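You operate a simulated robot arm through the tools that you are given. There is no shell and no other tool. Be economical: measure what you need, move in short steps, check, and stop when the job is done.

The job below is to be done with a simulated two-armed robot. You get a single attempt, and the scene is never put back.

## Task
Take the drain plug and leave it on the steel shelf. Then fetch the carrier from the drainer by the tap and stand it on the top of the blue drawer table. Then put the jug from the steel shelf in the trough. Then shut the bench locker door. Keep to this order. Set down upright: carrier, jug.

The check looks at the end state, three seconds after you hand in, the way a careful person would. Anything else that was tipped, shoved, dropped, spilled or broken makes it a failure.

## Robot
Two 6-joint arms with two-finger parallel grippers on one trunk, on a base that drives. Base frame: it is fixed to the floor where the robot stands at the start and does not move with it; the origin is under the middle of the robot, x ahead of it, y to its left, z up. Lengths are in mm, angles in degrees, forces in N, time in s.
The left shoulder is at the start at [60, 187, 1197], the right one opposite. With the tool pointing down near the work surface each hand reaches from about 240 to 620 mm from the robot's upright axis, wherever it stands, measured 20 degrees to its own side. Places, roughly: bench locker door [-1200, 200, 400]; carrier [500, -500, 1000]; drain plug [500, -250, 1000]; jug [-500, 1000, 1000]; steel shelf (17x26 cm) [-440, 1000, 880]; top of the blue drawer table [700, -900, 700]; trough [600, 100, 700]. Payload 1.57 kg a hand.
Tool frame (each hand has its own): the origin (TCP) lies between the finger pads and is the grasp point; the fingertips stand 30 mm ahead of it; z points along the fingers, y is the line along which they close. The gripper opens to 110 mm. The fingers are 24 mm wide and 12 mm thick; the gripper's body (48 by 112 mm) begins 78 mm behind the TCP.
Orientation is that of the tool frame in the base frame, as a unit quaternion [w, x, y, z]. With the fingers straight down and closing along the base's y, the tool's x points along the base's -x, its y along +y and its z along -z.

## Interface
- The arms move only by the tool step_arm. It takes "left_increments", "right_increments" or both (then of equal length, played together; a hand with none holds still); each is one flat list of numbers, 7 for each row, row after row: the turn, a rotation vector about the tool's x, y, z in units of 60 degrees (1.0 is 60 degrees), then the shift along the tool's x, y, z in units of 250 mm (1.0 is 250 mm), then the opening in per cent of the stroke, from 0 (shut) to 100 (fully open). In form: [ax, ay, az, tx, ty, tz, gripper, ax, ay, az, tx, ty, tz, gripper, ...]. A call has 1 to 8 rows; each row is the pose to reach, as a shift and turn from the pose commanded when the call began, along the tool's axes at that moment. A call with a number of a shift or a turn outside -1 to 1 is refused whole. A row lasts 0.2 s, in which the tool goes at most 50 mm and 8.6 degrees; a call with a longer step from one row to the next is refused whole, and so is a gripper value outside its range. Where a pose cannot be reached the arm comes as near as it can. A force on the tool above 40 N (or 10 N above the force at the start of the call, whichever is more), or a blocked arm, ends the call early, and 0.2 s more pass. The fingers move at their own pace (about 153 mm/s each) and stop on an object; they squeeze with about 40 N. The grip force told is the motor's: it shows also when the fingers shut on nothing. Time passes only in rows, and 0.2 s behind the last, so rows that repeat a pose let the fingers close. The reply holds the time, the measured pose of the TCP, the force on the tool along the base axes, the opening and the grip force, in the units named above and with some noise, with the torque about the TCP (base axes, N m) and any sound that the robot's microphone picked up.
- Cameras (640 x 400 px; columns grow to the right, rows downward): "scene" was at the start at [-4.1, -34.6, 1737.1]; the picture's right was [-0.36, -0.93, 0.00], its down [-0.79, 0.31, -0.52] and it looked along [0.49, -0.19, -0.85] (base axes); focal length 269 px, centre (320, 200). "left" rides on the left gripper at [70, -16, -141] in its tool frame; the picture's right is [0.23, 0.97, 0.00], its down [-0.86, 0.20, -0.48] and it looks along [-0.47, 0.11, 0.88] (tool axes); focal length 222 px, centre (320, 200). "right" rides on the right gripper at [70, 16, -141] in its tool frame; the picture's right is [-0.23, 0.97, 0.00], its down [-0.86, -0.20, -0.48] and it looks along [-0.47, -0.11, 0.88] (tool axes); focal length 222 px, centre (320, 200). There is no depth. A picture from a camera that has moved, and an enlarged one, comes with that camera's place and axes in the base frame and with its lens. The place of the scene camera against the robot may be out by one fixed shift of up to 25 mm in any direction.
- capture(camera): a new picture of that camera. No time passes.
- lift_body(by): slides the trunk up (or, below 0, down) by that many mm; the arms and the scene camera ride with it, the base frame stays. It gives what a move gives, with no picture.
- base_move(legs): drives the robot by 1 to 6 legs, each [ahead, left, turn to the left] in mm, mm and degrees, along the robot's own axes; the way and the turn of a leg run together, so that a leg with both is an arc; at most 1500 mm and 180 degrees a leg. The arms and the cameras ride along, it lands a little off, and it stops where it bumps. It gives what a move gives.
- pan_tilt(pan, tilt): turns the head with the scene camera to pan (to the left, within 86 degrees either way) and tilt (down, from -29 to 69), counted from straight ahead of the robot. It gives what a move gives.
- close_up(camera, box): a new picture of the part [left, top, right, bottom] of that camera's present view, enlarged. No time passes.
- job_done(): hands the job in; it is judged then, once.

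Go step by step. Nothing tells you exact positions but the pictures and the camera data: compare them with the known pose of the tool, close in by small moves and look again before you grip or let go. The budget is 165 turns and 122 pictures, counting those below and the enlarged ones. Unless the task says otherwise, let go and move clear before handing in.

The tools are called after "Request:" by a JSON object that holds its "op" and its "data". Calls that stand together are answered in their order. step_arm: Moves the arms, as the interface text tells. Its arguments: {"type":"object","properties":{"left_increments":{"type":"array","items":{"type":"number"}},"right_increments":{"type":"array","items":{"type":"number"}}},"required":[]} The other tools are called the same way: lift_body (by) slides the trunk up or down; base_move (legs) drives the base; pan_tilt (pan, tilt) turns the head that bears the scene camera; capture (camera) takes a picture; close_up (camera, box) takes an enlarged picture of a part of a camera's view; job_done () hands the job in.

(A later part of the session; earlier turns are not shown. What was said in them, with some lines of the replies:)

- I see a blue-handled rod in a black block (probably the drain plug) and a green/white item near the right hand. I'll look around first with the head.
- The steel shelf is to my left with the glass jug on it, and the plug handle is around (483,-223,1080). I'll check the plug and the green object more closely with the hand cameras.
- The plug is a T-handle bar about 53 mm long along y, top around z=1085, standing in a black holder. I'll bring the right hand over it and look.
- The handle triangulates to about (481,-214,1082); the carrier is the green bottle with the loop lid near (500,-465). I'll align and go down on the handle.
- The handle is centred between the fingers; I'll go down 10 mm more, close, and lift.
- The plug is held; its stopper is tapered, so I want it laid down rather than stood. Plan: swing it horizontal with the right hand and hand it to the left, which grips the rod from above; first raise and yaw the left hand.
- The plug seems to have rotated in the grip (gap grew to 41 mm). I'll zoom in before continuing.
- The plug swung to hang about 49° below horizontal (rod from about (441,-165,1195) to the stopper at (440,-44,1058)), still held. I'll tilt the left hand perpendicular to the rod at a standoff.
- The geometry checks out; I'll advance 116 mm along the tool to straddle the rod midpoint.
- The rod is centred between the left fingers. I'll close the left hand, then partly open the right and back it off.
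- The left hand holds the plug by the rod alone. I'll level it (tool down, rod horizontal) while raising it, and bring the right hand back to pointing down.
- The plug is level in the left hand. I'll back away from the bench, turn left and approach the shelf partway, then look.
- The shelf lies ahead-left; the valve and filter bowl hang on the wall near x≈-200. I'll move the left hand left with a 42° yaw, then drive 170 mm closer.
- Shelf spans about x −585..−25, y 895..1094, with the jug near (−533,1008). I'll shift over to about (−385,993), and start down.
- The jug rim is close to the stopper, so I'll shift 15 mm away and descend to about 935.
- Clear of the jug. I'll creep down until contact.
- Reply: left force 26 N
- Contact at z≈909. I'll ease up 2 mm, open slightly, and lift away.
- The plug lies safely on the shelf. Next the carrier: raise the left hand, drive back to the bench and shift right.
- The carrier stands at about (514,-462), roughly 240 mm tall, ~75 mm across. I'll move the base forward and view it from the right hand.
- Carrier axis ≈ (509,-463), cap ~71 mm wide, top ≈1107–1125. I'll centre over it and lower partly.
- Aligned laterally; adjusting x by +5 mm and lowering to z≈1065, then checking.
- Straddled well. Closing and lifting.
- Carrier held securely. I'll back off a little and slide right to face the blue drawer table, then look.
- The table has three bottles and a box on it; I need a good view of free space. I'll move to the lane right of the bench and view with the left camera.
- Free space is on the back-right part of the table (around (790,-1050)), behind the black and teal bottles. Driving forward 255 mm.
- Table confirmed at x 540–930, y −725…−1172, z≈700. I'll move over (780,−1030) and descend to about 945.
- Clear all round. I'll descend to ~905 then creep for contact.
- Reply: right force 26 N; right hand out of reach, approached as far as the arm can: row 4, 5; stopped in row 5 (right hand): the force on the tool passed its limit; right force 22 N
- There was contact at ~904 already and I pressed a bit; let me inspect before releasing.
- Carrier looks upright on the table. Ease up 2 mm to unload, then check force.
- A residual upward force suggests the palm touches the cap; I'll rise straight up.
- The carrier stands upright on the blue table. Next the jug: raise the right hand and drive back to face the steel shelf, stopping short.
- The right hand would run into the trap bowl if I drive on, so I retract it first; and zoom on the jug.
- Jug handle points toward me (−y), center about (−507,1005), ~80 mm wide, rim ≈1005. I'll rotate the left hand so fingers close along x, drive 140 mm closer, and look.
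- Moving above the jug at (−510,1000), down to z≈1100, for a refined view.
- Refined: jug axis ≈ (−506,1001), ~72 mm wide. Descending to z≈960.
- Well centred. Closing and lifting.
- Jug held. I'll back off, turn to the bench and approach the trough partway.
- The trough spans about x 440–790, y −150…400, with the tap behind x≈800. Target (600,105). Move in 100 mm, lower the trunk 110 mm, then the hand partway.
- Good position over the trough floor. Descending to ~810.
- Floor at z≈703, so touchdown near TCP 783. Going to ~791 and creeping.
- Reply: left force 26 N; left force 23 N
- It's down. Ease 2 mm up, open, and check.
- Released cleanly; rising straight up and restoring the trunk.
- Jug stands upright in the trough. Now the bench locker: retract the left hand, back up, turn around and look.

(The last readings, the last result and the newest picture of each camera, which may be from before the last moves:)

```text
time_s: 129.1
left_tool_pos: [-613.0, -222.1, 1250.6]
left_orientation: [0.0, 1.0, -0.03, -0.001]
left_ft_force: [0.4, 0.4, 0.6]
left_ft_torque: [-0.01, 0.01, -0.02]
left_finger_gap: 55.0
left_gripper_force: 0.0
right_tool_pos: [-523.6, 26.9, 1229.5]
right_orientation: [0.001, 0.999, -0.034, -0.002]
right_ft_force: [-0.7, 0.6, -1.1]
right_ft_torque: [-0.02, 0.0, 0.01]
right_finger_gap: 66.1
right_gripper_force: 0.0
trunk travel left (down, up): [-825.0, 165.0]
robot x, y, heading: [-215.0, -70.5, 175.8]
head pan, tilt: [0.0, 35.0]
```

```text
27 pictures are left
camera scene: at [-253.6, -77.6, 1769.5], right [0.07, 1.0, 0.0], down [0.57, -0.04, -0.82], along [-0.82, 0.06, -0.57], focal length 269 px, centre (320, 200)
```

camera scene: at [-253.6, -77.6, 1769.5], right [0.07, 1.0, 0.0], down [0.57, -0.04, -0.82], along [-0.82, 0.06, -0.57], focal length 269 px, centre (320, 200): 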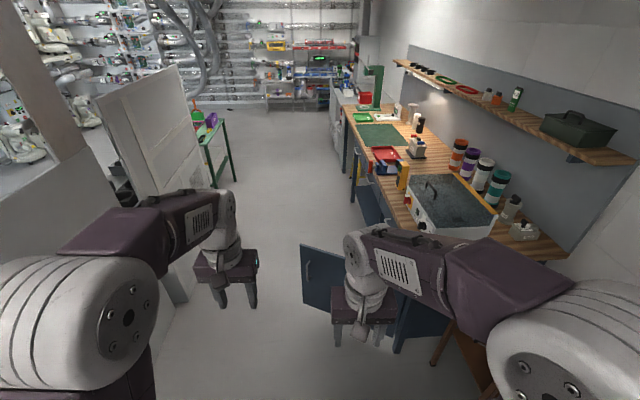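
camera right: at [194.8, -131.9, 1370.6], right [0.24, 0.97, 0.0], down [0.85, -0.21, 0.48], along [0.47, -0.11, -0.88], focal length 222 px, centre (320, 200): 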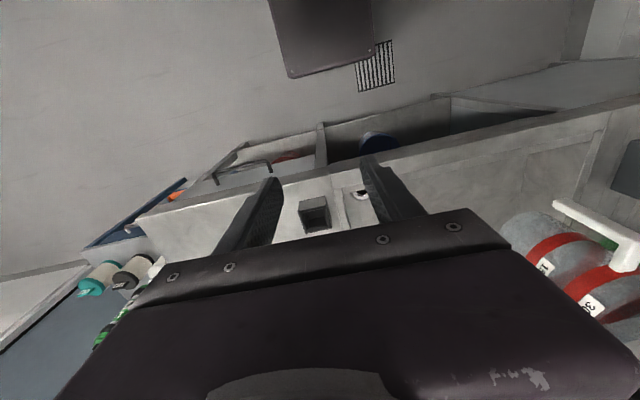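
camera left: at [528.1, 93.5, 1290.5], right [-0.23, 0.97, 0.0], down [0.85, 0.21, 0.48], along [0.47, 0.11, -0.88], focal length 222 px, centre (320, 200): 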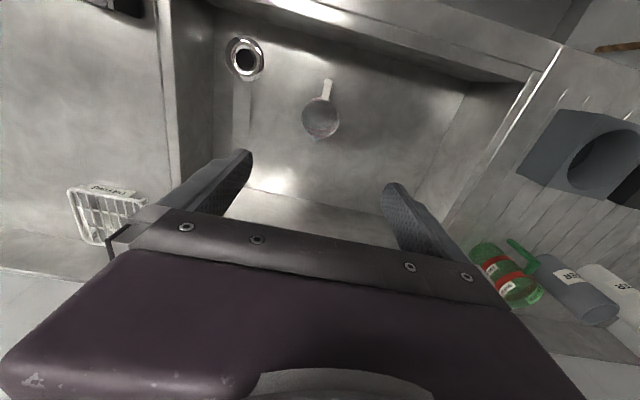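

The workbench locker door (dark blue) is open into the aisle, its free edge near (−1380,−100). I'll sidestep right for a clearer view past the arms.

Request:
{"op": "base_move", "data": {"legs": [[0, -330, 4]]}}

Request:
{"op": "pan_tilt", "data": {"pan": 0, "tilt": 40}}

Request:
{"op": "capture", "data": {"camera": "scene"}}

```text
time_s: 131.3
left_tool_pos: [-591.3, 77.0, 1249.2]
left_orientation: [-0.002, 1.0, 0.004, -0.001]
left_ft_force: [0.4, 0.1, -0.3]
left_ft_torque: [0.02, 0.01, 0.02]
left_finger_gap: 55.2
left_gripper_force: 0.3
right_tool_pos: [-517.7, 332.0, 1230.0]
right_orientation: [0.0, 1.0, -0.002, -0.001]
right_ft_force: [-0.2, -0.6, -0.4]
right_ft_torque: [0.02, 0.0, -0.02]
right_finger_gap: 65.9
right_gripper_force: 0.0
trunk travel left (down, up): [-825.0, 165.0]
robot x, y, heading: [-205.1, 258.2, 179.6]
head pan, tilt: [0.0, 35.0]
```

```text
time_s: 131.9
left_tool_pos: [-590.9, 80.3, 1251.1]
left_orientation: [0.0, 1.0, 0.004, -0.001]
left_ft_force: [-0.7, 0.2, -0.8]
left_ft_torque: [-0.01, 0.02, -0.01]
left_finger_gap: 54.9
left_gripper_force: 0.1
right_tool_pos: [-517.1, 333.6, 1230.3]
right_orientation: [0.0, 1.0, -0.002, -0.001]
right_ft_force: [0.6, 0.1, -0.6]
right_ft_torque: [-0.01, 0.0, -0.02]
right_finger_gap: 66.0
right_gripper_force: 0.1
trunk travel left (down, up): [-825.0, 165.0]
robot x, y, heading: [-205.7, 257.4, 179.8]
head pan, tilt: [0.0, 40.0]
```

```text
26 pictures are left
camera scene: at [-238.4, 248.3, 1762.1], right [0.0, 1.0, 0.0], down [0.64, 0.0, -0.77], along [-0.77, 0.0, -0.64], focal length 269 px, centre (320, 200)
```

scene: 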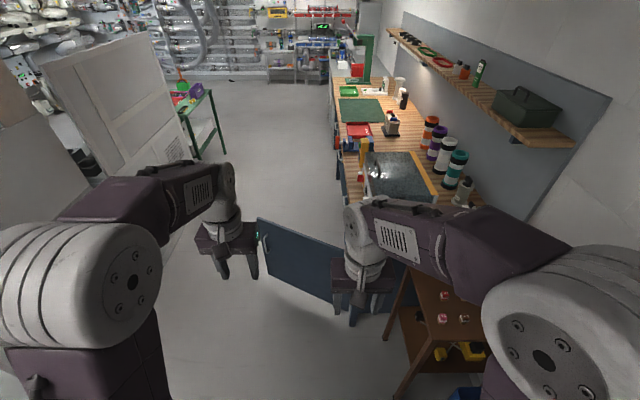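

The door hinges near (−1085,380), swung ~63° open, top z≈720, outer face toward me. Plan: stand at about (−716,−314) heading 135°, lower the left hand to z≈570, and push it shut with the closed left fist. Driving there first.

Request:
{"op": "base_move", "data": {"legs": [[0, 571, 0], [510, 0, 0], [0, 0, -45]]}}

Request:
{"op": "pan_tilt", "data": {"pan": 5, "tilt": 48}}

Request:
{"op": "capture", "data": {"camera": "scene"}}

```text
time_s: 139.8
left_tool_pos: [-1114.0, -158.9, 1250.5]
left_orientation: [0.0, 0.925, -0.381, -0.001]
left_ft_force: [-0.3, -0.7, -0.4]
left_ft_torque: [-0.02, 0.02, 0.0]
left_finger_gap: 55.1
left_gripper_force: 0.1
right_tool_pos: [-881.4, -30.1, 1230.6]
right_orientation: [0.0, 0.923, -0.386, -0.002]
right_ft_force: [0.1, 0.9, -0.9]
right_ft_torque: [0.0, 0.0, -0.03]
right_finger_gap: 66.2
right_gripper_force: 0.0
trunk travel left (down, up): [-825.0, 165.0]
robot x, y, heading: [-715.7, -306.1, 134.7]
head pan, tilt: [0.0, 40.0]
```

```text
time_s: 140.5
left_tool_pos: [-1112.0, -158.5, 1250.4]
left_orientation: [-0.001, 0.925, -0.381, -0.001]
left_ft_force: [-0.5, 0.7, -1.1]
left_ft_torque: [0.02, -0.01, -0.03]
left_finger_gap: 55.0
left_gripper_force: 0.1
right_tool_pos: [-881.0, -31.0, 1228.9]
right_orientation: [0.0, 0.922, -0.386, -0.002]
right_ft_force: [-0.4, 0.6, 0.2]
right_ft_torque: [0.01, 0.01, -0.02]
right_finger_gap: 65.8
right_gripper_force: 0.1
trunk travel left (down, up): [-825.0, 165.0]
robot x, y, heading: [-712.6, -306.6, 134.7]
head pan, tilt: [5.0, 48.0]
```

```text
25 pictures are left
camera scene: at [-741.3, -307.0, 1750.6], right [0.65, 0.76, 0.0], down [0.57, -0.48, -0.67], along [-0.51, 0.43, -0.74], focal length 269 px, centre (320, 200)
```

scene: 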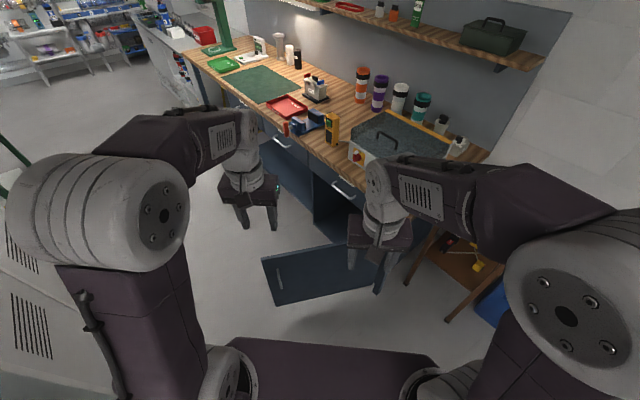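

I see the door clearly. Lower the trunk 310 mm, close the left fist and lower it to z≈570.

Request:
{"op": "lift_body", "data": {"by": -310}}

Request:
{"op": "step_arm", "data": {"left_increments": [0, 0, 0, 0, 0, 0.18, 0, 0, 0, 0, 0, 0, 0.36, 0, 0, 0, 0, 0, 0, 0.54, 0, 0, 0, 0, 0, 0, 0.72, 0, 0, 0, 0, 0, 0, 0.9, 0]}}

Request:
{"op": "step_arm", "data": {"left_increments": [0, 0, 0, -0.05, 0, 0.18, 0, 0, 0, 0, -0.15, 0, 0.36, 0, 0, 0, 0, -0.3, 0, 0.5, 0, 0, 0, 0, -0.44, 0, 0.58, 0]}}

Request:
{"op": "capture", "data": {"camera": "scene"}}

```text
time_s: 143.6
left_tool_pos: [-1111.9, -158.9, 940.8]
left_orientation: [0.0, 0.924, -0.381, 0.0]
left_ft_force: [0.6, 0.2, 0.1]
left_ft_torque: [-0.01, -0.02, 0.03]
left_finger_gap: 54.9
left_gripper_force: 0.0
right_tool_pos: [-880.8, -31.3, 920.1]
right_orientation: [0.0, 0.923, -0.386, -0.002]
right_ft_force: [0.4, 0.5, 0.2]
right_ft_torque: [0.04, 0.02, 0.01]
right_finger_gap: 66.0
right_gripper_force: 0.1
trunk travel left (down, up): [-515.0, 475.0]
robot x, y, heading: [-717.2, -304.0, 134.8]
head pan, tilt: [5.0, 48.0]
```

```text
time_s: 144.8
left_tool_pos: [-1114.9, -157.1, 715.2]
left_orientation: [0.0, 0.925, -0.381, -0.001]
left_ft_force: [-0.7, 0.2, 0.3]
left_ft_torque: [-0.03, 0.01, -0.01]
left_finger_gap: 0.2
left_gripper_force: 21.2
right_tool_pos: [-881.0, -29.5, 919.3]
right_orientation: [0.0, 0.922, -0.386, -0.002]
right_ft_force: [-0.5, 0.8, -0.9]
right_ft_torque: [0.0, -0.02, -0.01]
right_finger_gap: 65.9
right_gripper_force: 0.1
trunk travel left (down, up): [-515.0, 475.0]
robot x, y, heading: [-715.6, -306.8, 134.6]
head pan, tilt: [5.0, 48.0]
```

```text
refused: row 2 steps farther than a row can; nothing moved
```

```text
24 pictures are left
camera scene: at [-742.3, -306.4, 1440.6], right [0.65, 0.76, 0.0], down [0.57, -0.48, -0.67], along [-0.51, 0.43, -0.74], focal length 269 px, centre (320, 200)
```

scene: 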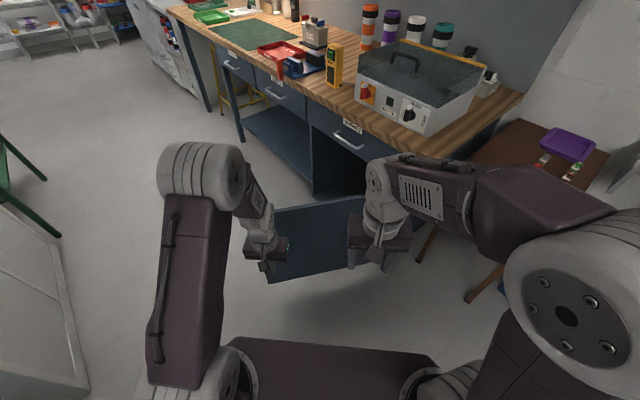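

Since drawer handles stick out above, I'll push with the fingertips pitched forward: pitch the left hand 60° and set it at z≈620, 114 mm further ahead.

Request:
{"op": "step_arm", "data": {"left_increments": [0, -0.125, 0, -0.057, 0, 0.0475, 0, 0, -0.25, 0, -0.114, 0, 0.095, 0, 0, -0.375, 0, -0.171, 0, 0.1425, 0, 0, -0.5, 0, -0.228, 0, 0.19, 0, 0, -0.625, 0, -0.285, 0, 0.2375, 0, 0, -0.75, 0, -0.342, 0, 0.285, 0, 0, -0.875, 0, -0.399, 0, 0.3325, 0, 0, -1.0, 0, -0.456, 0, 0.38, 0]}}

Request:
{"op": "capture", "data": {"camera": "scene"}}

Request:
{"op": "capture", "data": {"camera": "left"}}

```text
time_s: 146.6
left_tool_pos: [-1263.7, -3.2, 634.8]
left_orientation: [-0.184, 0.809, -0.333, -0.449]
left_ft_force: [-0.8, 0.4, -0.7]
left_ft_torque: [0.01, 0.03, -0.04]
left_finger_gap: 0.0
left_gripper_force: 21.3
left hand out of reach, approached as far as the arm can: row 6, 7, 8
right_tool_pos: [-882.2, -30.3, 919.1]
right_orientation: [-0.001, 0.922, -0.386, -0.002]
right_ft_force: [-0.3, 0.2, 0.1]
right_ft_torque: [0.02, -0.01, 0.0]
right_finger_gap: 65.8
right_gripper_force: 0.1
trunk travel left (down, up): [-515.0, 475.0]
robot x, y, heading: [-714.3, -303.9, 134.4]
head pan, tilt: [5.0, 48.0]
```

```text
23 pictures are left
camera scene: at [-742.4, -306.5, 1440.6], right [0.65, 0.76, 0.0], down [0.57, -0.48, -0.67], along [-0.51, 0.43, -0.74], focal length 269 px, centre (320, 200)
```

scene: 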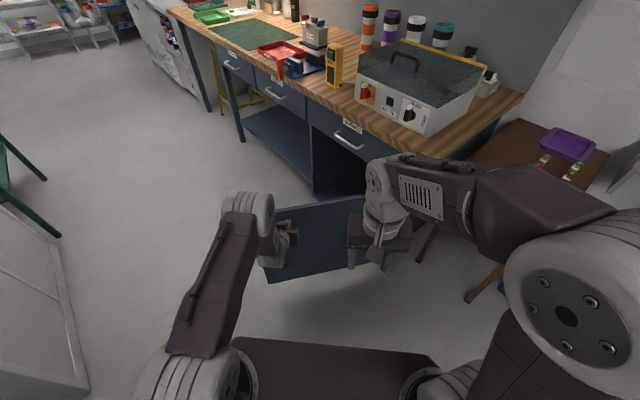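

```text
22 pictures are left
camera left: at [-1139.8, -101.1, 649.5], right [-0.6, -0.78, -0.19], down [-0.17, -0.11, 0.98], along [-0.78, 0.62, -0.07], focal length 222 px, centre (320, 200)
```

left: 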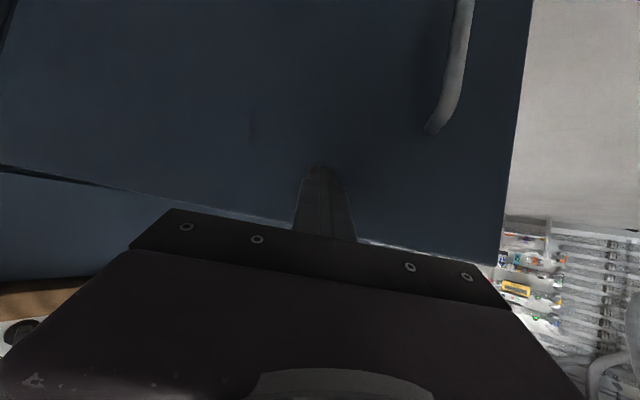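

Fingertips are right at the door face, away from its handle. I'll push by driving gently forward 100 mm and watch.

Request:
{"op": "base_move", "data": {"legs": [[100, 0, 0]]}}

Request:
{"op": "capture", "data": {"camera": "scene"}}

```text
time_s: 147.7
left_tool_pos: [-1334.7, 69.3, 634.6]
left_orientation: [-0.185, 0.808, -0.334, -0.449]
left_ft_force: [-0.3, 0.0, -0.1]
left_ft_torque: [0.03, 0.0, -0.02]
left_finger_gap: 0.0
left_gripper_force: 21.3
right_tool_pos: [-952.8, 43.0, 919.3]
right_orientation: [0.0, 0.923, -0.385, -0.001]
right_ft_force: [-0.7, -0.2, -1.0]
right_ft_torque: [-0.05, -0.04, -0.04]
right_finger_gap: 66.1
right_gripper_force: 0.1
trunk travel left (down, up): [-515.0, 475.0]
robot x, y, heading: [-789.2, -234.9, 134.9]
head pan, tilt: [5.0, 48.0]
```

```text
21 pictures are left
camera scene: at [-813.1, -234.0, 1440.6], right [0.65, 0.76, 0.0], down [0.57, -0.48, -0.67], along [-0.51, 0.43, -0.74], focal length 269 px, centre (320, 200)
```

scene: 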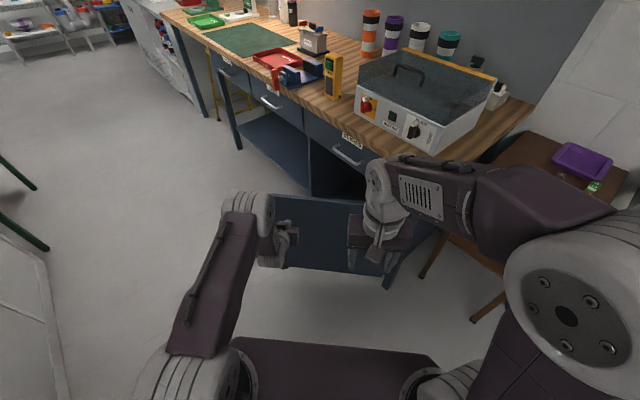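

Request:
{"op": "base_move", "data": {"legs": [[100, 0, 0]]}}

Request:
{"op": "capture", "data": {"camera": "scene"}}

Request:
{"op": "capture", "data": {"camera": "left"}}

```text
time_s: 148.9
left_tool_pos: [-1405.9, 140.6, 634.2]
left_orientation: [-0.185, 0.808, -0.334, -0.449]
left_ft_force: [-0.3, 0.4, 0.0]
left_ft_torque: [-0.02, 0.0, 0.0]
left_finger_gap: 0.2
left_gripper_force: 20.7
right_tool_pos: [-1022.7, 113.7, 918.8]
right_orientation: [0.0, 0.923, -0.386, -0.002]
right_ft_force: [-0.4, -0.1, 0.4]
right_ft_torque: [-0.03, -0.05, 0.02]
right_finger_gap: 66.0
right_gripper_force: 0.0
trunk travel left (down, up): [-515.0, 475.0]
robot x, y, heading: [-855.7, -163.1, 134.5]
head pan, tilt: [5.0, 48.0]
```

```text
20 pictures are left
camera scene: at [-882.8, -163.3, 1440.6], right [0.65, 0.76, 0.0], down [0.57, -0.48, -0.67], along [-0.51, 0.43, -0.74], focal length 269 px, centre (320, 200)
```

scene: 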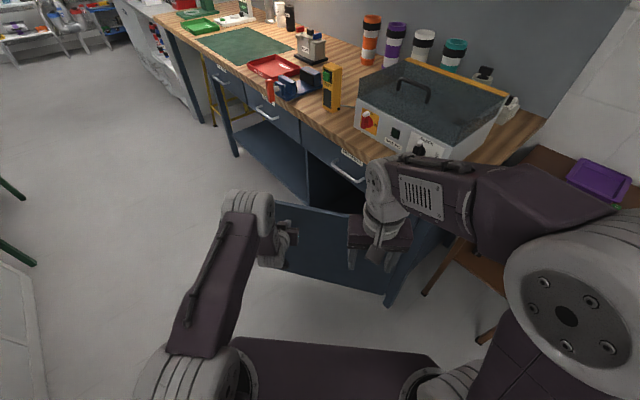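

```text
19 pictures are left
camera left: at [-1280.2, 41.9, 649.9], right [-0.6, -0.78, -0.19], down [-0.17, -0.11, 0.98], along [-0.78, 0.62, -0.07], focal length 222 px, centre (320, 200)
```

left: 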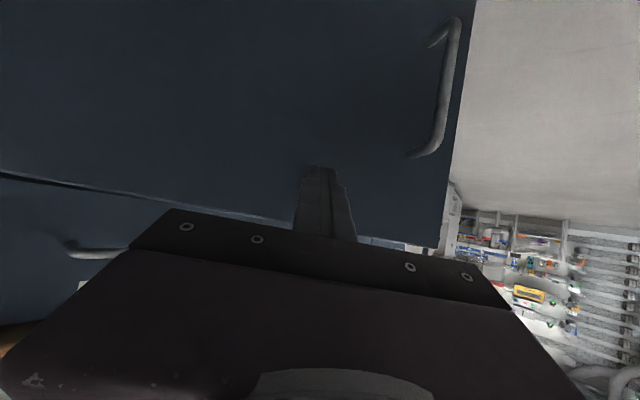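

The door is following (about 28° left). First raise and retract the right hand so it clears the bench, then continue pushing forward-right.

Request:
{"op": "step_arm", "data": {"right_increments": [0, 0, 0, 0.03, 0, -0.16, 40, 0, 0, 0, 0.06, 0, -0.32, 40, 0, 0, 0, 0.09, 0, -0.48, 40, 0, 0, 0, 0.12, 0, -0.64, 40, 0, 0, 0, 0.15, 0, -0.8, 40]}}

Request:
{"op": "base_move", "data": {"legs": [[90, -50, 0]]}}

Request:
{"op": "capture", "data": {"camera": "scene"}}

Request:
{"op": "capture", "data": {"camera": "left"}}

```text
time_s: 150.1
left_tool_pos: [-1404.3, 139.7, 635.3]
left_orientation: [-0.185, 0.808, -0.333, -0.449]
left_ft_force: [-0.3, 0.6, -0.6]
left_ft_torque: [-0.01, 0.02, 0.0]
left_finger_gap: 0.0
left_gripper_force: 20.8
right_tool_pos: [-994.4, 83.0, 1121.8]
right_orientation: [0.0, 0.923, -0.386, -0.002]
right_ft_force: [0.3, 0.6, 0.0]
right_ft_torque: [0.01, 0.02, -0.02]
right_finger_gap: 43.9
right_gripper_force: 0.0
trunk travel left (down, up): [-515.0, 475.0]
robot x, y, heading: [-857.8, -165.4, 134.8]
head pan, tilt: [5.0, 48.0]
```

```text
time_s: 151.2
left_tool_pos: [-1430.9, 239.6, 633.5]
left_orientation: [-0.186, 0.808, -0.334, -0.448]
left_ft_force: [-0.1, 0.0, -0.2]
left_ft_torque: [-0.01, -0.03, 0.02]
left_finger_gap: 0.0
left_gripper_force: 20.7
right_tool_pos: [-1021.4, 185.5, 1119.1]
right_orientation: [0.0, 0.922, -0.387, -0.002]
right_ft_force: [0.5, 0.3, -0.4]
right_ft_torque: [-0.02, 0.02, 0.02]
right_finger_gap: 43.9
right_gripper_force: 0.0
trunk travel left (down, up): [-515.0, 475.0]
robot x, y, heading: [-882.4, -64.8, 134.4]
head pan, tilt: [5.0, 48.0]
```

```text
18 pictures are left
camera scene: at [-910.3, -63.6, 1440.6], right [0.65, 0.76, 0.0], down [0.57, -0.48, -0.67], along [-0.51, 0.43, -0.74], focal length 269 px, centre (320, 200)
```

scene: 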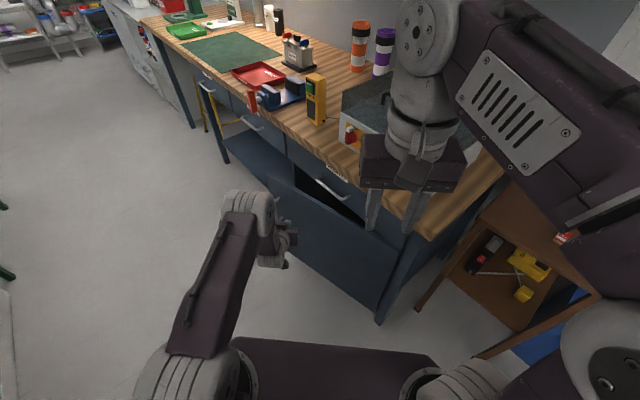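

```text
17 pictures are left
camera left: at [-1307.7, 141.7, 649.9], right [-0.6, -0.78, -0.19], down [-0.17, -0.11, 0.98], along [-0.78, 0.62, -0.07], focal length 222 px, centre (320, 200)
```

left: 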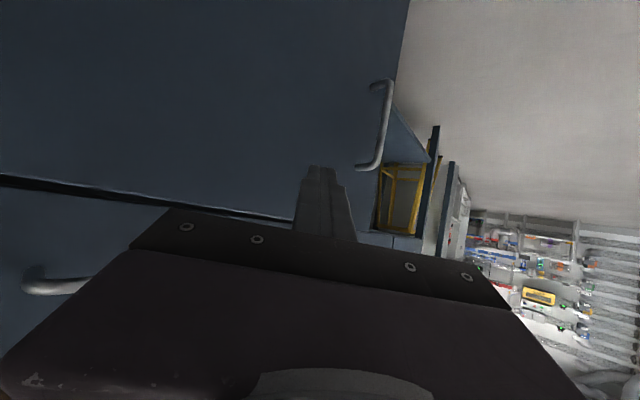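

Nearly closed (~15° left). Continue in small steps toward +y.

Request:
{"op": "base_move", "data": {"legs": [[42, -40, 0]]}}

Request:
{"op": "capture", "data": {"camera": "scene"}}

Request:
{"op": "capture", "data": {"camera": "left"}}

```text
time_s: 152.2
left_tool_pos: [-1432.2, 299.1, 636.0]
left_orientation: [-0.184, 0.808, -0.334, -0.449]
left_ft_force: [-0.5, 0.0, -0.4]
left_ft_torque: [0.0, 0.02, 0.0]
left_finger_gap: 0.0
left_gripper_force: 21.4
right_tool_pos: [-1022.8, 245.1, 1120.3]
right_orientation: [0.0, 0.922, -0.387, -0.002]
right_ft_force: [0.3, 1.6, -0.8]
right_ft_torque: [-0.06, 0.01, -0.01]
right_finger_gap: 43.9
right_gripper_force: 0.1
trunk travel left (down, up): [-515.0, 475.0]
robot x, y, heading: [-882.7, -4.1, 134.6]
head pan, tilt: [5.0, 48.0]
```

```text
16 pictures are left
camera scene: at [-911.1, -4.8, 1440.6], right [0.65, 0.76, 0.0], down [0.57, -0.48, -0.67], along [-0.51, 0.43, -0.74], focal length 269 px, centre (320, 200)
```

scene: 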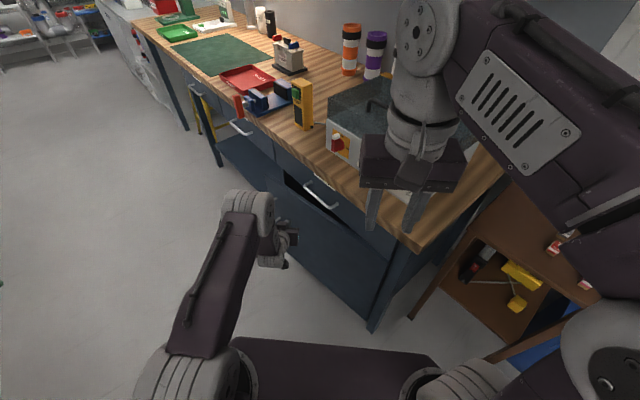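

```text
15 pictures are left
camera left: at [-1308.6, 199.8, 649.8], right [-0.6, -0.78, -0.19], down [-0.17, -0.11, 0.98], along [-0.78, 0.62, -0.07], focal length 222 px, centre (320, 200)
```

left: 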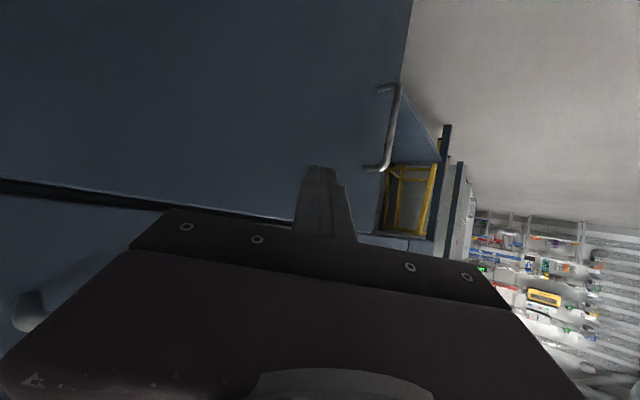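

Request:
{"op": "base_move", "data": {"legs": [[25, -25, 0]]}}

Request:
{"op": "close_up", "data": {"camera": "scene", "box": [200, 140, 440, 330]}}

Request:
{"op": "capture", "data": {"camera": "left"}}

```text
time_s: 153.1
left_tool_pos: [-1431.7, 330.9, 633.9]
left_orientation: [-0.184, 0.809, -0.333, -0.448]
left_ft_force: [0.7, 0.3, -0.1]
left_ft_torque: [-0.02, 0.03, -0.01]
left_finger_gap: 0.1
left_gripper_force: 21.0
right_tool_pos: [-1023.3, 278.9, 1119.9]
right_orientation: [0.0, 0.923, -0.386, -0.002]
right_ft_force: [0.1, 1.0, 0.3]
right_ft_torque: [-0.05, 0.0, 0.01]
right_finger_gap: 44.1
right_gripper_force: 0.1
trunk travel left (down, up): [-515.0, 475.0]
robot x, y, heading: [-885.7, 30.5, 134.5]
head pan, tilt: [5.0, 48.0]
```

```text
2.11 times, centred on (320, 235) of scene
camera zoom: at [-910.7, 29.3, 1440.6], right [0.65, 0.76, 0.0], down [0.57, -0.48, -0.67], along [-0.51, 0.43, -0.74], focal length 566 px, centre (320, 126)
```

zoom: 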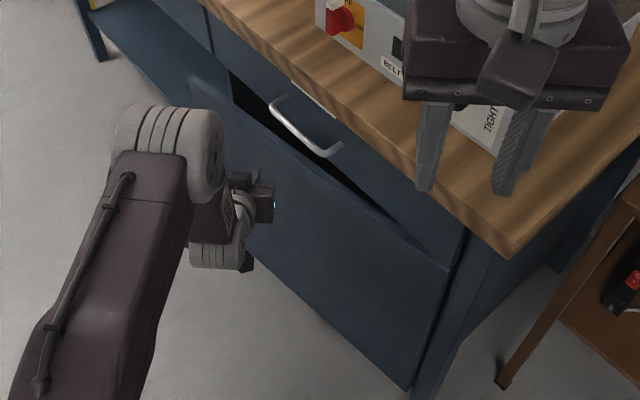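

```text
13 pictures are left
camera left: at [-1308.4, 234.4, 650.0], right [-0.6, -0.78, -0.19], down [-0.17, -0.11, 0.98], along [-0.78, 0.62, -0.07], focal length 222 px, centre (320, 200)
```

left: 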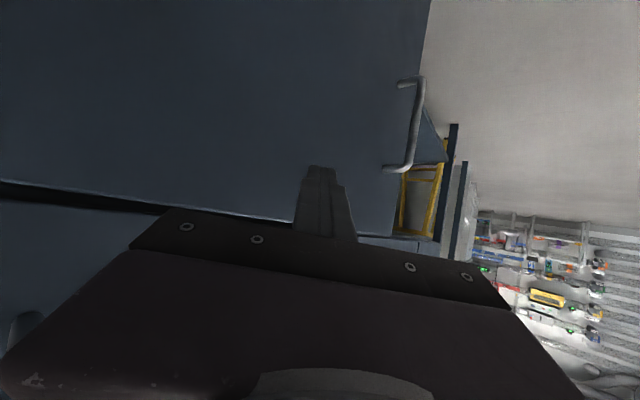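

Request:
{"op": "base_move", "data": {"legs": [[25, -25, 0]]}}

Request:
{"op": "close_up", "data": {"camera": "scene", "box": [200, 140, 440, 330]}}

```text
time_s: 153.9
left_tool_pos: [-1432.4, 366.9, 635.1]
left_orientation: [-0.183, 0.809, -0.332, -0.449]
left_ft_force: [0.6, 0.0, 0.3]
left_ft_torque: [0.0, 0.01, -0.01]
left_finger_gap: 0.0
left_gripper_force: 21.9
right_tool_pos: [-1022.3, 313.8, 1118.9]
right_orientation: [0.0, 0.922, -0.386, -0.002]
right_ft_force: [-0.4, 0.4, -0.5]
right_ft_torque: [-0.05, 0.0, 0.02]
right_finger_gap: 44.2
right_gripper_force: 0.0
trunk travel left (down, up): [-515.0, 475.0]
robot x, y, heading: [-883.6, 63.8, 134.4]
head pan, tilt: [5.0, 48.0]
```

```text
2.11 times, centred on (320, 235) of scene
camera zoom: at [-910.2, 64.5, 1440.6], right [0.65, 0.76, 0.0], down [0.57, -0.48, -0.67], along [-0.51, 0.43, -0.74], focal length 566 px, centre (320, 126)
```

zoom: 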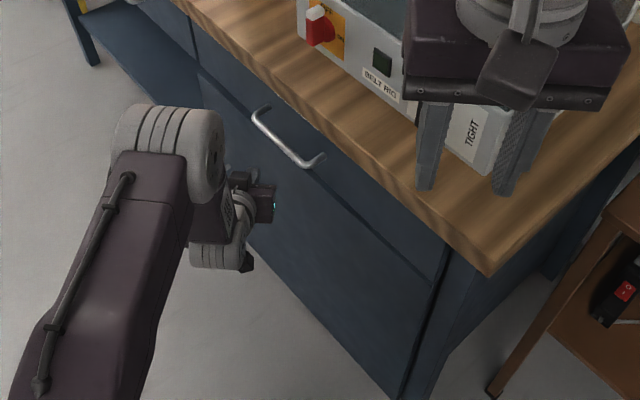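

It looks closed or nearly; one more small nudge and check.

Request:
{"op": "base_move", "data": {"legs": [[9, -9, 0]]}}

Request:
{"op": "capture", "data": {"camera": "left"}}

Request:
{"op": "close_up", "data": {"camera": "scene", "box": [240, 150, 380, 270]}}

```text
time_s: 154.7
left_tool_pos: [-1431.4, 379.8, 635.3]
left_orientation: [-0.184, 0.809, -0.333, -0.448]
left_ft_force: [0.3, -0.1, 0.2]
left_ft_torque: [0.03, -0.04, -0.01]
left_finger_gap: 0.2
left_gripper_force: 21.5
right_tool_pos: [-1021.8, 324.7, 1120.3]
right_orientation: [0.0, 0.923, -0.386, -0.003]
right_ft_force: [0.1, 0.1, 0.8]
right_ft_torque: [0.0, -0.01, 0.03]
right_finger_gap: 43.9
right_gripper_force: 0.1
trunk travel left (down, up): [-515.0, 475.0]
robot x, y, heading: [-882.2, 76.9, 134.3]
head pan, tilt: [5.0, 48.0]
```

```text
11 pictures are left
camera left: at [-1307.8, 281.3, 650.3], right [-0.6, -0.78, -0.19], down [-0.17, -0.11, 0.98], along [-0.78, 0.62, -0.07], focal length 222 px, centre (320, 200)
```

left: 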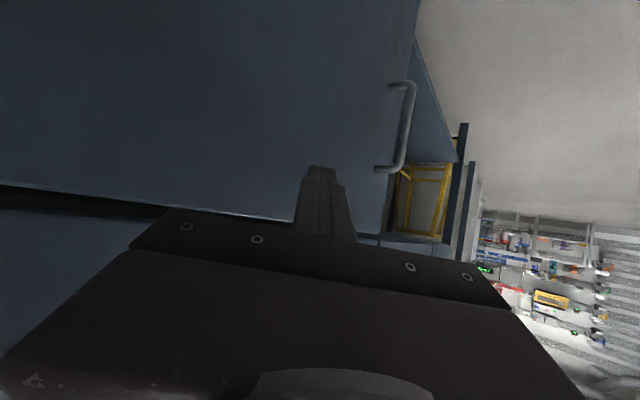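

```text
3.33 times, centred on (310, 210) of scene
camera zoom: at [-910.2, 75.3, 1440.6], right [0.65, 0.76, 0.0], down [0.57, -0.48, -0.67], along [-0.51, 0.43, -0.74], focal length 896 px, centre (353, 167)
```

zoom: 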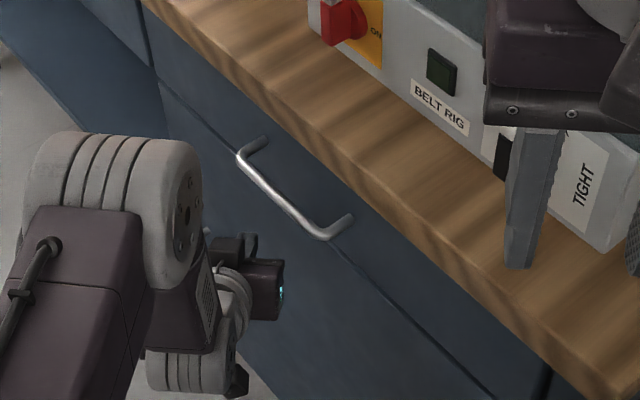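

Request:
{"op": "base_move", "data": {"legs": [[7, -7, 0]]}}

Request:
{"op": "close_up", "data": {"camera": "left", "box": [240, 40, 520, 260]}}

```text
time_s: 155.4
left_tool_pos: [-1431.1, 390.3, 635.0]
left_orientation: [-0.184, 0.809, -0.332, -0.449]
left_ft_force: [-0.5, -0.2, 0.3]
left_ft_torque: [0.01, 0.0, -0.01]
left_finger_gap: 0.1
left_gripper_force: 21.0
right_tool_pos: [-1021.2, 334.7, 1120.9]
right_orientation: [0.0, 0.922, -0.386, -0.003]
right_ft_force: [0.4, 0.0, 0.1]
right_ft_torque: [0.02, 0.0, 0.02]
right_finger_gap: 44.0
right_gripper_force: 0.0
trunk travel left (down, up): [-515.0, 475.0]
robot x, y, heading: [-886.9, 88.1, 134.4]
head pan, tilt: [5.0, 48.0]
```

```text
1.82 times, centred on (380, 150) of left
camera zoom: at [-1307.8, 291.1, 650.2], right [-0.6, -0.78, -0.19], down [-0.17, -0.11, 0.98], along [-0.78, 0.62, -0.07], focal length 404 px, centre (211, 291)
```

zoom: 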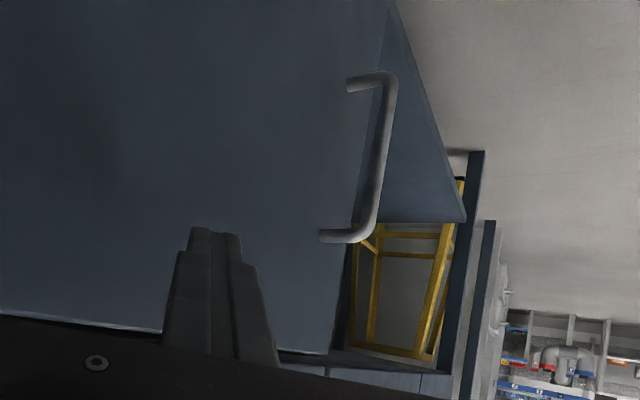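

Request:
{"op": "base_move", "data": {"legs": [[7, -7, 0]]}}

Request:
{"op": "close_up", "data": {"camera": "left", "box": [240, 40, 520, 260]}}

```text
time_s: 156.2
left_tool_pos: [-1431.2, 399.2, 635.0]
left_orientation: [-0.184, 0.809, -0.332, -0.449]
left_ft_force: [-0.1, 0.4, 0.0]
left_ft_torque: [0.01, -0.03, 0.0]
left_finger_gap: 0.1
left_gripper_force: 21.6
right_tool_pos: [-1022.3, 344.6, 1120.4]
right_orientation: [0.0, 0.923, -0.386, -0.002]
right_ft_force: [-0.4, -1.1, -0.2]
right_ft_torque: [0.02, 0.0, 0.03]
right_finger_gap: 44.0
right_gripper_force: 0.1
trunk travel left (down, up): [-515.0, 475.0]
robot x, y, heading: [-887.2, 96.6, 134.4]
head pan, tilt: [5.0, 48.0]
```

```text
1.82 times, centred on (380, 150) of left
camera zoom: at [-1307.7, 301.0, 650.2], right [-0.6, -0.78, -0.19], down [-0.17, -0.11, 0.98], along [-0.78, 0.62, -0.07], focal length 404 px, centre (211, 291)
```

zoom: 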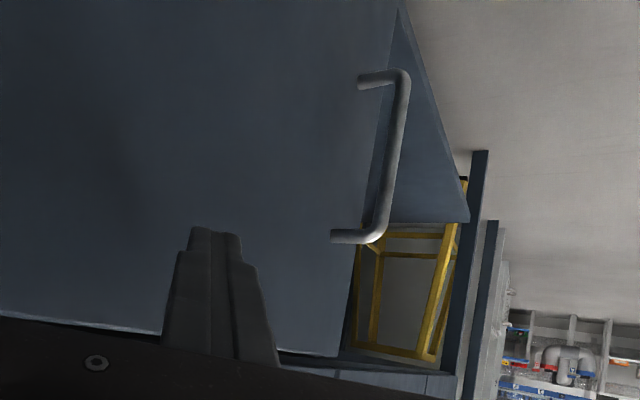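

The door no longer moves with the hand, so it seems shut. I'll back away and inspect it.

Request:
{"op": "base_move", "data": {"legs": [[-120, 60, 0], [-180, 0, 0]]}}

Request:
{"op": "capture", "data": {"camera": "scene"}}

Request:
{"op": "capture", "data": {"camera": "left"}}

```text
time_s: 158.6
left_tool_pos: [-1264.2, 141.2, 634.6]
left_orientation: [-0.185, 0.808, -0.334, -0.449]
left_ft_force: [0.8, -0.1, 0.5]
left_ft_torque: [0.03, -0.02, 0.04]
left_finger_gap: 0.0
left_gripper_force: 21.4
right_tool_pos: [-854.4, 87.6, 1119.4]
right_orientation: [0.0, 0.923, -0.386, -0.003]
right_ft_force: [0.4, -0.2, 0.0]
right_ft_torque: [0.05, 0.01, -0.01]
right_finger_gap: 44.2
right_gripper_force: 0.2
trunk travel left (down, up): [-515.0, 475.0]
robot x, y, heading: [-716.7, -158.0, 134.4]
head pan, tilt: [5.0, 48.0]
```

```text
7 pictures are left
camera scene: at [-741.9, -161.4, 1440.6], right [0.65, 0.76, 0.0], down [0.56, -0.48, -0.67], along [-0.51, 0.44, -0.74], focal length 269 px, centre (320, 200)
```

scene: 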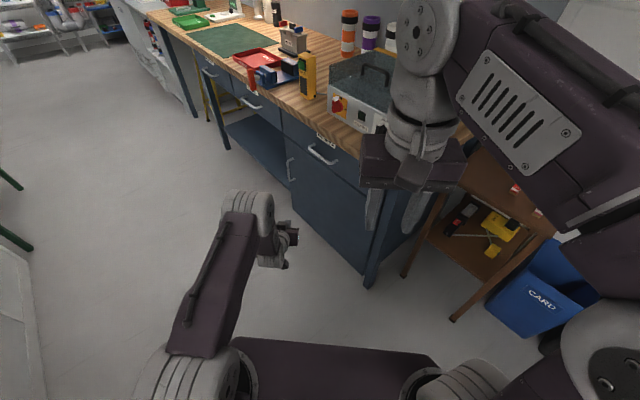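

```text
6 pictures are left
camera left: at [-1140.0, 44.9, 650.5], right [-0.6, -0.78, -0.19], down [-0.17, -0.11, 0.98], along [-0.78, 0.62, -0.07], focal length 222 px, centre (320, 200)
```

left: 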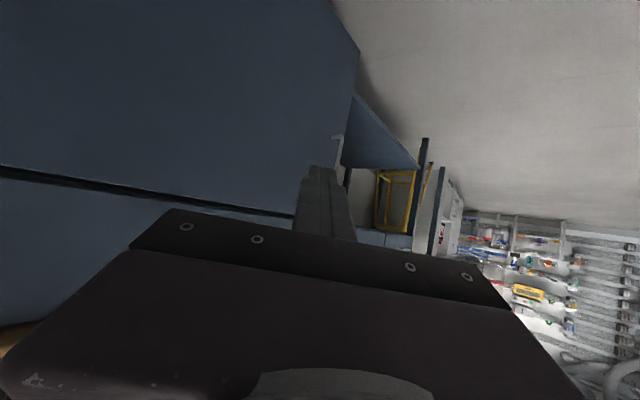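

Request:
{"op": "close_up", "data": {"camera": "scene", "box": [250, 100, 400, 290]}}

```text
2.11 times, centred on (325, 195) of scene
camera zoom: at [-741.9, -161.4, 1440.6], right [0.65, 0.76, 0.0], down [0.56, -0.48, -0.67], along [-0.51, 0.44, -0.74], focal length 566 px, centre (310, 210)
```

zoom: 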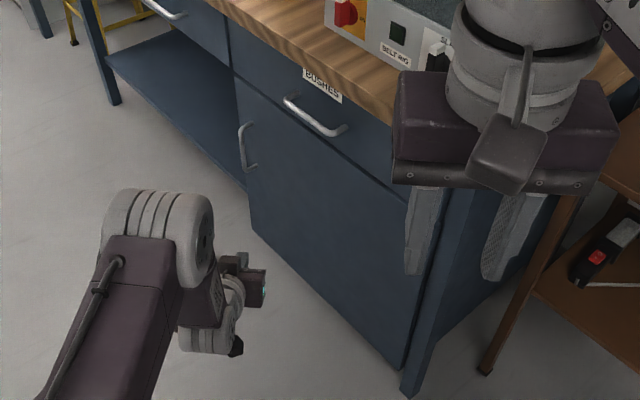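

The door looks shut; one tighter close-up on its free top corner to be sure it is flush.

Request:
{"op": "close_up", "data": {"camera": "scene", "box": [270, 110, 350, 190]}}

```text
5.00 times, centred on (310, 150) of scene
camera zoom: at [-741.9, -161.4, 1440.6], right [0.65, 0.76, 0.0], down [0.56, -0.48, -0.67], along [-0.51, 0.44, -0.74], focal length 1344 px, centre (370, 450)
```

zoom: 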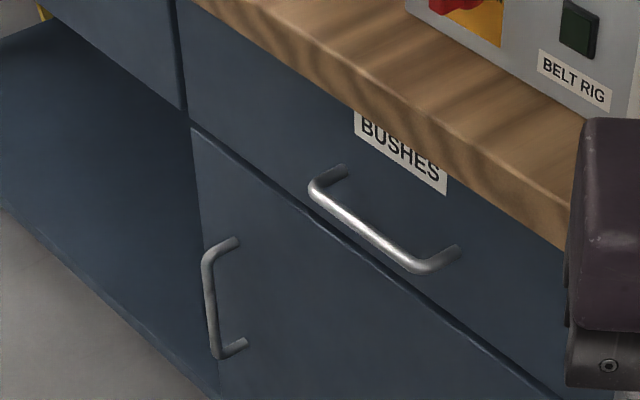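

Request:
{"op": "job_done", "data": {}}

```text
The job is handed in.
```

The job is handed in with all four tasks done in order:
- The drain plug is lying on the steel shelf.
- The carrier is standing upright on the blue drawer table.
- The jug is standing upright in the trough.
- The bench locker door is shut and looks flush with the drawer above it.
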